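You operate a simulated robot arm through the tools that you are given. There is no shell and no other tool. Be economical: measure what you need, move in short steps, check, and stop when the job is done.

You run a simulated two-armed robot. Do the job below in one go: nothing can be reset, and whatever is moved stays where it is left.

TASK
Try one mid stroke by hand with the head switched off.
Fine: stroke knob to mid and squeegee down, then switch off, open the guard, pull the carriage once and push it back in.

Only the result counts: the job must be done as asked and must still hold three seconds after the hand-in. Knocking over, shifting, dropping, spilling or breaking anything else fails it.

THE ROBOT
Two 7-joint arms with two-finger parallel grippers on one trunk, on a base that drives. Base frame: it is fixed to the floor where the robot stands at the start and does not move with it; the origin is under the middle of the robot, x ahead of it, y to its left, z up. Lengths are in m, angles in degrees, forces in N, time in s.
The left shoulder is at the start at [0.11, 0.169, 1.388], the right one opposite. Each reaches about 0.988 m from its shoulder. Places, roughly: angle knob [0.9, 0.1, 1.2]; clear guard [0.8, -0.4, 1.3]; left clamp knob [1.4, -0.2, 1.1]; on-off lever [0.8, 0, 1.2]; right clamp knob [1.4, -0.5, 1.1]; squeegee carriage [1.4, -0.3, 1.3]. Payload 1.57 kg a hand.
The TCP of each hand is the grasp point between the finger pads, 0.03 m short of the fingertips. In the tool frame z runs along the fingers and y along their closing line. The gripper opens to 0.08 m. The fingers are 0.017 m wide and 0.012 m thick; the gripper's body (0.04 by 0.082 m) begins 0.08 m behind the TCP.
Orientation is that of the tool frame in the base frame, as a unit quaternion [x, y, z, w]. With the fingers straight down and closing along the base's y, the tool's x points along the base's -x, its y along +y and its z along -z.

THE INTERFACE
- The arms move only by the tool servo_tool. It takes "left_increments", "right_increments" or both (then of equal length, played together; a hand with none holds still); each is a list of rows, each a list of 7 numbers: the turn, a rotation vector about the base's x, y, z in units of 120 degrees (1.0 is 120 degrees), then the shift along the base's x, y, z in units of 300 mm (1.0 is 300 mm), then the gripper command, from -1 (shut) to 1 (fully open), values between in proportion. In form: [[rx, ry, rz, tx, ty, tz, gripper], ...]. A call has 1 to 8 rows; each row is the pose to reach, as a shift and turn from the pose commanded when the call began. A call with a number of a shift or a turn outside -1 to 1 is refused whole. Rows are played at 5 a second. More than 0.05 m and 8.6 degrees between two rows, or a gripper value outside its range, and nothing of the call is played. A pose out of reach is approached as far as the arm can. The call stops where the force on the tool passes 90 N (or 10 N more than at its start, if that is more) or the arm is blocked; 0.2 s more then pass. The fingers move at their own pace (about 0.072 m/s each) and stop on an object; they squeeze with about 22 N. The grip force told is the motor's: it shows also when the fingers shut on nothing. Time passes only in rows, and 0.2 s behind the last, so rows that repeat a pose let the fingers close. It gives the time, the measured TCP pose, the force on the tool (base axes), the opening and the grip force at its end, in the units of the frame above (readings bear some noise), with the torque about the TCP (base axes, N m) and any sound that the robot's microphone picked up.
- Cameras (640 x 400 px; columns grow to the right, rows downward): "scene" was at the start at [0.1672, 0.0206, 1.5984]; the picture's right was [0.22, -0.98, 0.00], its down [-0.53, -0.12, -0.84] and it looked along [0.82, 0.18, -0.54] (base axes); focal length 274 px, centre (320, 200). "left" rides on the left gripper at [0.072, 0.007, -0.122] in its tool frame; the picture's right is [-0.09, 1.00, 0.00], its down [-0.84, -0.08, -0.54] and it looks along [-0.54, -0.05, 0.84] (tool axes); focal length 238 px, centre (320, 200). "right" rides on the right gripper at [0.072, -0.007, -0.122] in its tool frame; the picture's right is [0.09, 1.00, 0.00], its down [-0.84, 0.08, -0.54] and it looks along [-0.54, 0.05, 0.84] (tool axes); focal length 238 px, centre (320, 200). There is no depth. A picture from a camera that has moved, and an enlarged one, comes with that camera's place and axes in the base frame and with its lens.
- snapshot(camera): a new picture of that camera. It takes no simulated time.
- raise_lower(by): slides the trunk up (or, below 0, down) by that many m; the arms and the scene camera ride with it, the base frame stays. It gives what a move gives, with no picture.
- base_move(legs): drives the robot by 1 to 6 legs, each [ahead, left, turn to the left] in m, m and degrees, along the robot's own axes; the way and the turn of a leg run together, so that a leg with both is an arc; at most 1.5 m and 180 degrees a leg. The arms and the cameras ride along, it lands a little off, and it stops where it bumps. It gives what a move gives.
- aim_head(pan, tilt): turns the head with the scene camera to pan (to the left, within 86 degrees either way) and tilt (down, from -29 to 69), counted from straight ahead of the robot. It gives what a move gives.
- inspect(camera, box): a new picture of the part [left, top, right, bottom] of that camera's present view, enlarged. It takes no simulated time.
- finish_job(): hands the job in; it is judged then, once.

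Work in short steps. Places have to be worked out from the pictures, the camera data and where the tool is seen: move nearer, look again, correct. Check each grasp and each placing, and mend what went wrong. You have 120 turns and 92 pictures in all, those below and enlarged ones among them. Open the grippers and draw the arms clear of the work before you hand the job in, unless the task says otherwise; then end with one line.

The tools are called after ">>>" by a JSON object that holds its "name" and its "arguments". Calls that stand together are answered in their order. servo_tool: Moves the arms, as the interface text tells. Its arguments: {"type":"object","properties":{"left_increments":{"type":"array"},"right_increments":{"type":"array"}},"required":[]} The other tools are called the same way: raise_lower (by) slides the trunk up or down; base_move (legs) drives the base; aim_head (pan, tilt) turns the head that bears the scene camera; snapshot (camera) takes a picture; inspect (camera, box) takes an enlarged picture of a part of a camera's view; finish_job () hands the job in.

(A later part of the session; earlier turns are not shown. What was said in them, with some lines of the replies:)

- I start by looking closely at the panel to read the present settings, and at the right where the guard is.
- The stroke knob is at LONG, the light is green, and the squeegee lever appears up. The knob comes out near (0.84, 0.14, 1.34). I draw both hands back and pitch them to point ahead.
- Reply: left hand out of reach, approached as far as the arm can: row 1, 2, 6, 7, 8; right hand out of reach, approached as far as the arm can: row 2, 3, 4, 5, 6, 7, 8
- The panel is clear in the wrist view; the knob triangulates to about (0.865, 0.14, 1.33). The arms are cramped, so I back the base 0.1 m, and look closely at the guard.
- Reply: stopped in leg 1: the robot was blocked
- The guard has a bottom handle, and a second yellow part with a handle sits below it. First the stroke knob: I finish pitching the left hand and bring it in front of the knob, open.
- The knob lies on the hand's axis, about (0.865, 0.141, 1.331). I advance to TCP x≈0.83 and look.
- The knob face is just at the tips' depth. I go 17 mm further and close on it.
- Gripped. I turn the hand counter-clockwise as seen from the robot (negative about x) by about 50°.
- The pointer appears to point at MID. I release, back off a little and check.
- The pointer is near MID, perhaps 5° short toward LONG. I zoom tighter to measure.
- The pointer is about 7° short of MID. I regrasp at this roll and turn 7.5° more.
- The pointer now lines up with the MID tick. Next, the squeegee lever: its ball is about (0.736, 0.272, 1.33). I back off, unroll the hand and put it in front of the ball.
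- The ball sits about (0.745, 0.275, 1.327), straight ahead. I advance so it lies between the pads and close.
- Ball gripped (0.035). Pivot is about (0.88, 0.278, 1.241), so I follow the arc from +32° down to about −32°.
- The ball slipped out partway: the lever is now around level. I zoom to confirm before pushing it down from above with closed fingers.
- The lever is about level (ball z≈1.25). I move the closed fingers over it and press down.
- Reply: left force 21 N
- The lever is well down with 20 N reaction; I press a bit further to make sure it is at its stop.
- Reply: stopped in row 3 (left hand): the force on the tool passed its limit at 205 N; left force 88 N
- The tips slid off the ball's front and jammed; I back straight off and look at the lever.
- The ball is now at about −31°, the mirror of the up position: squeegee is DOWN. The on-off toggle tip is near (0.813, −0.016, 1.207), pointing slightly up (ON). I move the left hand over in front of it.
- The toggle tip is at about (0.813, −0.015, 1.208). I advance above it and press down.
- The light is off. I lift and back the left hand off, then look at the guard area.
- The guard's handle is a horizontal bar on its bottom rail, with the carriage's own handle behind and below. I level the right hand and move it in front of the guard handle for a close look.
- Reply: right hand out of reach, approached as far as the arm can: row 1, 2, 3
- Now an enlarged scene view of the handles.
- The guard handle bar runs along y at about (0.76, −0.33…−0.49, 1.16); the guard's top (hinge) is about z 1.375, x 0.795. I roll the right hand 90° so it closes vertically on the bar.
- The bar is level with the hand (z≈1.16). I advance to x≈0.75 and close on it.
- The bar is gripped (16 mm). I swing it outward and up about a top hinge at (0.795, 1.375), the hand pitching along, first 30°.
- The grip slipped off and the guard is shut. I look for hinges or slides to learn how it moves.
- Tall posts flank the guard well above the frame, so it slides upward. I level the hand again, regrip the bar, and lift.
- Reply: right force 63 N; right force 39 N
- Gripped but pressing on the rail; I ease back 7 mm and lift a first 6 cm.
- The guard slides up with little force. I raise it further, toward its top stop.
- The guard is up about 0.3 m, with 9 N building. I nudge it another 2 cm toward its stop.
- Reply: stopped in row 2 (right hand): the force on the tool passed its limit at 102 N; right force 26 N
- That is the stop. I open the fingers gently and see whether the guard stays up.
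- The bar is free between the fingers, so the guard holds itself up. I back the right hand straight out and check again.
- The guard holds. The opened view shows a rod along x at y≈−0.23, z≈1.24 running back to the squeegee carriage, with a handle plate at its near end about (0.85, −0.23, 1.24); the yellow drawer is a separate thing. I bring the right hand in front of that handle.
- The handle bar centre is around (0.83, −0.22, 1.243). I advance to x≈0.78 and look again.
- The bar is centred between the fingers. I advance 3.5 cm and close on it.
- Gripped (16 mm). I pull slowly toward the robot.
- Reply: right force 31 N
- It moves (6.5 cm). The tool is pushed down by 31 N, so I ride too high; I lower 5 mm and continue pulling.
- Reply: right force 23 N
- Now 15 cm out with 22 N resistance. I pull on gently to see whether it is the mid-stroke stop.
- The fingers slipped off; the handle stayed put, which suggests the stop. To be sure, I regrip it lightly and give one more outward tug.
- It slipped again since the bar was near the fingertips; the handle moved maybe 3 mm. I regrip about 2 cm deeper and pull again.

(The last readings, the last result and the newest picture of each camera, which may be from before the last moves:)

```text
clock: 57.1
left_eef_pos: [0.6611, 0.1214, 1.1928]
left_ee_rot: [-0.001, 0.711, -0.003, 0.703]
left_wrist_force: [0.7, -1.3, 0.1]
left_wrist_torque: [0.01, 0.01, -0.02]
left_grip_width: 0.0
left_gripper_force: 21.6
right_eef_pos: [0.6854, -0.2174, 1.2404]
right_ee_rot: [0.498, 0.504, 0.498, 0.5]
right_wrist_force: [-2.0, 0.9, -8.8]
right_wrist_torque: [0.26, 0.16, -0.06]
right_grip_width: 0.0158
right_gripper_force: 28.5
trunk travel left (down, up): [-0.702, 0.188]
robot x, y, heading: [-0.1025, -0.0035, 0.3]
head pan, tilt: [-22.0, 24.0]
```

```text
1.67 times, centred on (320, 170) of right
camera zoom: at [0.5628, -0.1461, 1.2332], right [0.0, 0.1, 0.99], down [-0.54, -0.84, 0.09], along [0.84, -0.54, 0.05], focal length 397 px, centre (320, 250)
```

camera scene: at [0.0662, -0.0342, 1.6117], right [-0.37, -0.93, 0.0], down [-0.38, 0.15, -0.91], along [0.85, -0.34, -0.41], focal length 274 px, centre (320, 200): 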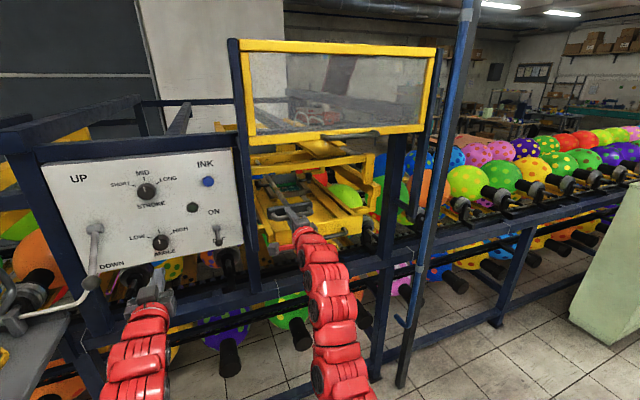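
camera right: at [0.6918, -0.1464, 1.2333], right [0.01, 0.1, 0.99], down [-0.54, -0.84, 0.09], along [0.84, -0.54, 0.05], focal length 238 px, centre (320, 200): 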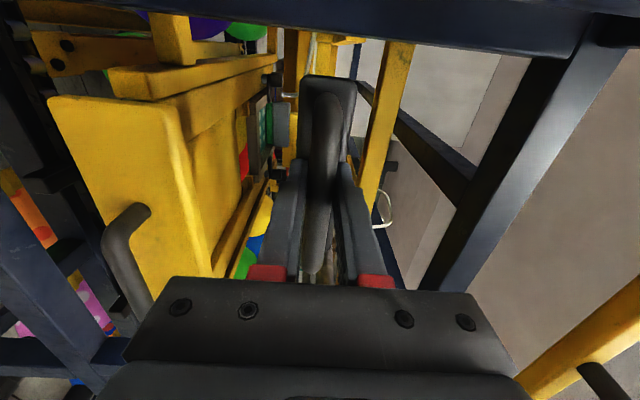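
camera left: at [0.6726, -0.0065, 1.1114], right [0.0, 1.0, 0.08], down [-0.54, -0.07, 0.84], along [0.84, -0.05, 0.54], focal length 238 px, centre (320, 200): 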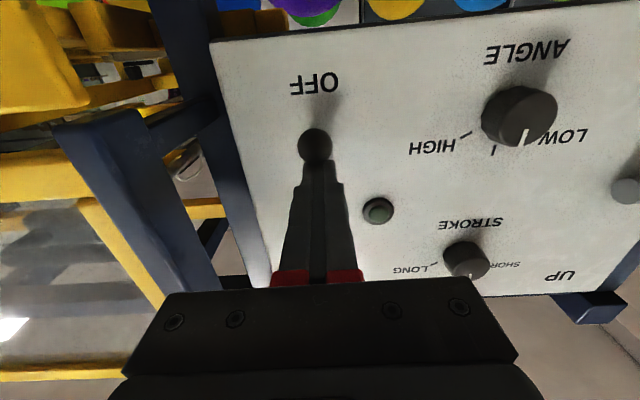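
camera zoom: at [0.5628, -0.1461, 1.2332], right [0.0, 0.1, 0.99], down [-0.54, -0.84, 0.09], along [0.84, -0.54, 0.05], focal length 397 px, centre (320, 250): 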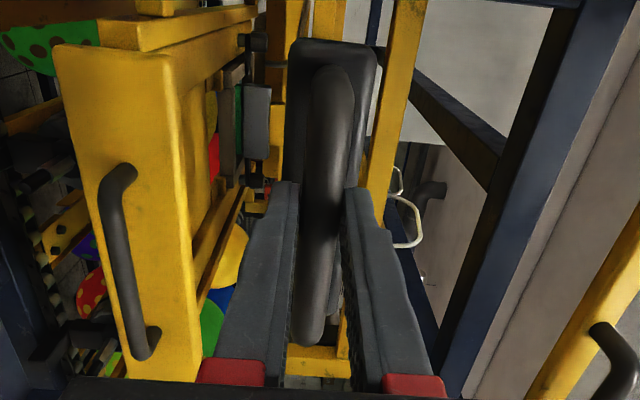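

Deep grip now. I pull 2.5 cm and watch the force.

>>> {"name": "servo_tool", "arguments": {"right_increments": [[0, 0, 0, -0.02, 0, -0.005, -1], [0, 0, 0, -0.04, 0, -0.005, -1], [0, 0, 0, -0.06, 0, -0.005, -1]]}}

>>> {"name": "inspect", "arguments": {"camera": "scene", "box": [230, 130, 390, 250]}}

```text
clock: 57.9
left_eef_pos: [0.6634, 0.1213, 1.1919]
left_ee_rot: [-0.002, 0.712, -0.003, 0.702]
left_wrist_force: [0.2, -0.1, 0.6]
left_wrist_torque: [-0.01, 0.03, 0.02]
left_grip_width: 0.0001
left_gripper_force: 21.3
right_eef_pos: [0.6675, -0.2159, 1.2401]
right_ee_rot: [0.497, 0.503, 0.498, 0.501]
right_wrist_force: [23.2, -0.9, 11.7]
right_wrist_torque: [0.25, -0.23, -0.03]
right_grip_width: 0.0157
right_gripper_force: 31.4
trunk travel left (down, up): [-0.702, 0.188]
robot x, y, heading: [-0.1035, 0.0, 0.2]
head pan, tilt: [-22.0, 24.0]
```

```text
3.33 times, centred on (310, 190) of scene
camera zoom: at [0.0641, -0.0326, 1.6124], right [-0.37, -0.93, 0.0], down [-0.38, 0.15, -0.91], along [0.85, -0.34, -0.41], focal length 915 px, centre (353, 233)
```

zoom: 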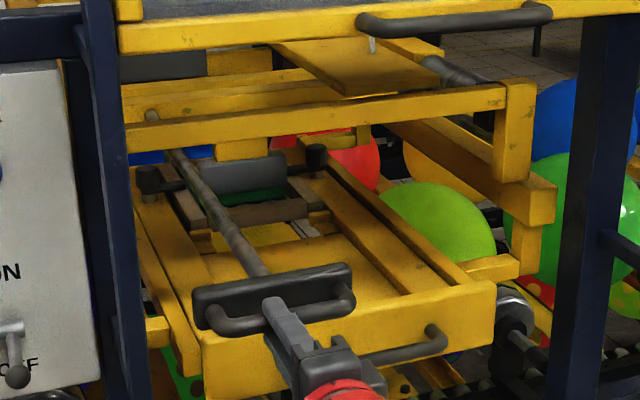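

The handle does not move at 23 N: that is the stop. Now I push it back in.

>>> {"name": "servo_tool", "arguments": {"right_increments": [[0, 0, 0, 0.06, 0, -0.003, -1], [0, 0, 0, 0.13, 0, -0.003, -1], [0, 0, 0, 0.2, 0, -0.003, -1], [0, 0, 0, 0.27, 0, -0.003, -1], [0, 0, 0, 0.34, 0, -0.003, -1], [0, 0, 0, 0.41, 0, -0.003, -1], [0, 0, 0, 0.48, 0, -0.003, -1], [0, 0, 0, 0.52, 0, -0.003, -1]]}}

>>> {"name": "inspect", "arguments": {"camera": "scene", "box": [230, 150, 330, 230]}}

```text
clock: 59.7
left_eef_pos: [0.6551, 0.1192, 1.1978]
left_ee_rot: [-0.001, 0.71, -0.004, 0.705]
left_wrist_force: [-0.3, -0.3, -0.7]
left_wrist_torque: [0.0, 0.0, -0.01]
left_grip_width: 0.0001
left_gripper_force: 21.1
right_eef_pos: [0.8147, -0.2167, 1.2404]
right_ee_rot: [0.499, 0.503, 0.498, 0.5]
right_wrist_force: [-51.3, 2.3, -21.7]
right_wrist_torque: [0.36, 0.5, -0.28]
right_grip_width: 0.0158
right_gripper_force: 31.2
trunk travel left (down, up): [-0.702, 0.188]
robot x, y, heading: [-0.1071, -0.001, -0.0]
head pan, tilt: [-22.0, 24.0]
```

```text
5.00 times, centred on (280, 190) of scene
camera zoom: at [0.0517, -0.034, 1.613], right [-0.37, -0.93, 0.0], down [-0.37, 0.15, -0.92], along [0.85, -0.34, -0.4], focal length 1372 px, centre (520, 250)
```

zoom: 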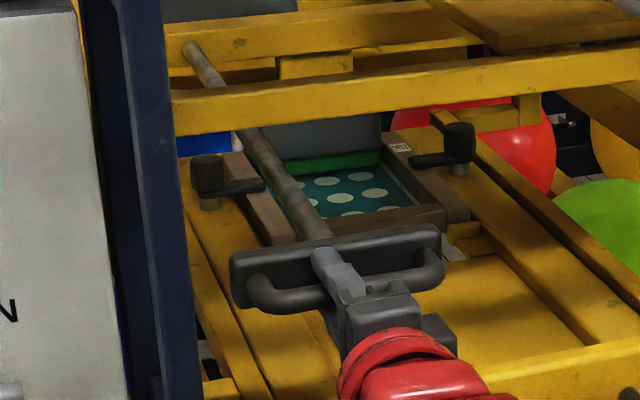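

It is fully home (51 N against the stop). I open the fingers wide, then withdraw straight back and check.

>>> {"name": "servo_tool", "arguments": {"right_increments": [[0, 0, 0, 0, 0, 0, 1], [0, 0, 0, 0, 0, 0, 1], [0, 0, 0, 0, 0, 0, 1], [0, 0, 0, -0.08, 0, 0, 1], [0, 0, 0, -0.2, 0, 0, 1], [0, 0, 0, -0.34, 0, 0, 1], [0, 0, 0, -0.48, 0, 0, 1], [0, 0, 0, -0.6, -0.03, 0, 1]]}}

>>> {"name": "inspect", "arguments": {"camera": "scene", "box": [230, 150, 330, 230]}}

>>> {"name": "snapshot", "arguments": {"camera": "scene"}}

```text
clock: 61.5
left_eef_pos: [0.66, 0.12, 1.1929]
left_ee_rot: [-0.002, 0.711, -0.004, 0.703]
left_wrist_force: [-0.4, 0.4, 0.6]
left_wrist_torque: [0.01, 0.0, 0.03]
left_grip_width: 0.0
left_gripper_force: 21.5
right_eef_pos: [0.6409, -0.225, 1.2397]
right_ee_rot: [0.497, 0.503, 0.499, 0.501]
right_wrist_force: [-1.5, -0.5, 1.0]
right_wrist_torque: [0.01, -0.01, 0.01]
right_grip_width: 0.08
right_gripper_force: 0.1
trunk travel left (down, up): [-0.702, 0.188]
robot x, y, heading: [-0.1076, 0.0046, 0.2]
head pan, tilt: [-22.0, 24.0]
```

```text
5.00 times, centred on (280, 190) of scene
camera zoom: at [0.0598, -0.0333, 1.6126], right [-0.37, -0.93, 0.0], down [-0.38, 0.15, -0.91], along [0.85, -0.34, -0.41], focal length 1372 px, centre (520, 250)
```

zoom: 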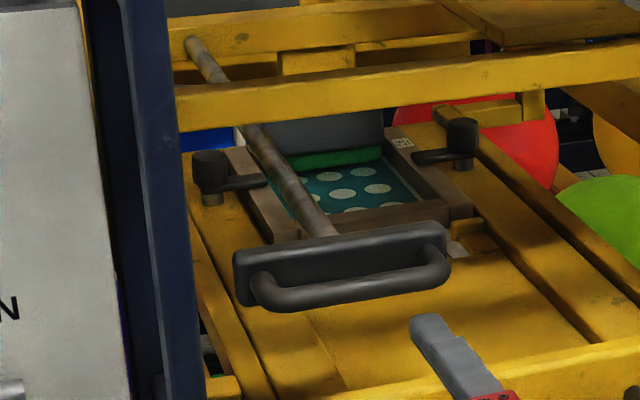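

```text
25 pictures are left
camera scene: at [0.0598, -0.0333, 1.6126], right [-0.37, -0.93, 0.0], down [-0.38, 0.15, -0.91], along [0.85, -0.34, -0.41], focal length 274 px, centre (320, 200)
```

scene: 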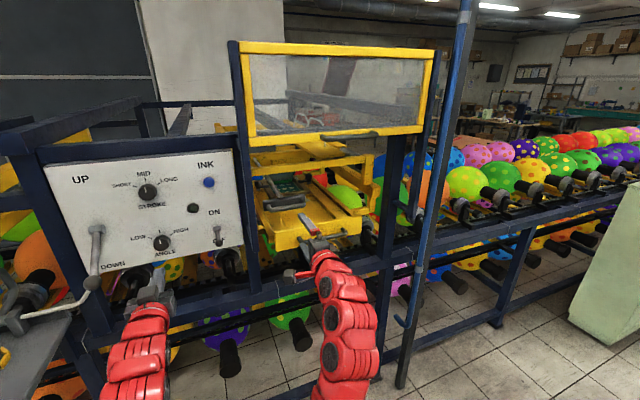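

The carriage handle is back exactly where it began, and the guard is up. I open the left hand, draw both arms back, and check the panel a last time.

>>> {"name": "servo_tool", "arguments": {"left_increments": [[0, 0, 0, -0.1, 0, 0, 1], [0, 0, 0, -0.2, 0, 0, 1], [0, 0, 0, -0.3, 0, 0, 1], [0, 0, 0, -0.3, 0, 0, 1]], "right_increments": [[0, 0, 0, -0.08, -0.05, 0, 1], [0, 0, 0, -0.16, -0.1, 0, 1], [0, 0, 0, -0.24, -0.15, 0, 1], [0, 0, 0, -0.24, -0.15, 0, 1]]}}

>>> {"name": "aim_head", "arguments": {"pan": 0, "tilt": 22}}

>>> {"name": "snapshot", "arguments": {"camera": "scene"}}

>>> {"name": "inspect", "arguments": {"camera": "scene", "box": [150, 140, 350, 280]}}

```text
clock: 62.5
left_eef_pos: [0.5716, 0.1218, 1.1937]
left_ee_rot: [-0.001, 0.711, -0.003, 0.703]
left_wrist_force: [0.0, 0.2, -0.4]
left_wrist_torque: [-0.01, -0.05, 0.01]
left_grip_width: 0.0799
left_gripper_force: 0.0
right_eef_pos: [0.5706, -0.2695, 1.2389]
right_ee_rot: [0.498, 0.504, 0.498, 0.501]
right_wrist_force: [-0.1, 0.1, -0.6]
right_wrist_torque: [0.02, -0.02, 0.0]
right_grip_width: 0.08
right_gripper_force: 0.0
trunk travel left (down, up): [-0.702, 0.188]
robot x, y, heading: [-0.1061, -0.0028, 0.4]
head pan, tilt: [-22.0, 24.0]
```

```text
clock: 63.4
left_eef_pos: [0.571, 0.121, 1.1936]
left_ee_rot: [-0.002, 0.711, -0.003, 0.703]
left_wrist_force: [0.2, 0.8, -0.4]
left_wrist_torque: [-0.02, -0.01, 0.03]
left_grip_width: 0.0799
left_gripper_force: 0.1
right_eef_pos: [0.5701, -0.2701, 1.2387]
right_ee_rot: [0.497, 0.503, 0.499, 0.502]
right_wrist_force: [0.0, -0.1, -0.4]
right_wrist_torque: [-0.01, 0.01, 0.02]
right_grip_width: 0.0802
right_gripper_force: 0.1
trunk travel left (down, up): [-0.702, 0.188]
robot x, y, heading: [-0.1045, 0.0046, 0.2]
head pan, tilt: [0.0, 22.0]
```

```text
24 pictures are left
camera scene: at [0.0674, 0.0013, 1.6158], right [0.0, -1.0, 0.0], down [-0.37, 0.0, -0.93], along [0.93, 0.0, -0.37], focal length 274 px, centre (320, 200)
```

scene: 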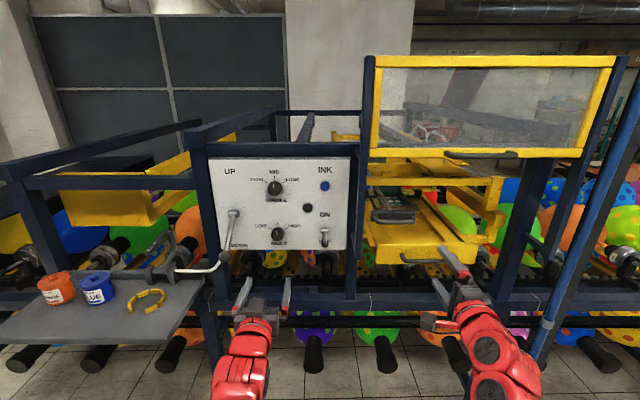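

```text
2.86 times, centred on (250, 210) of scene
camera zoom: at [0.0674, 0.0013, 1.6158], right [0.0, -1.0, 0.0], down [-0.37, 0.0, -0.93], along [0.93, 0.0, -0.37], focal length 784 px, centre (520, 171)
```

zoom: 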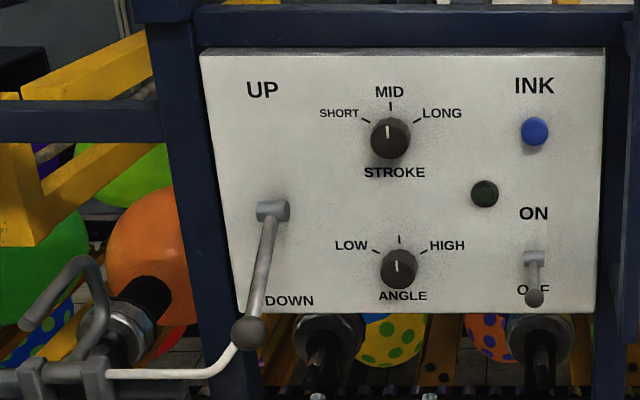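

Stroke is at MID, the squeegee is DOWN, the switch is OFF with the light out, the guard is up and the carriage is home. Nothing else has moved, so I hand in.

>>> {"name": "finish_job", "arguments": {}}

```text
The job is handed in.
```

One hand stroke is done: stroke knob at MID, squeegee down, head switched off, guard open, and the carriage pulled once to its stop (about 15 cm) and pushed fully back in.
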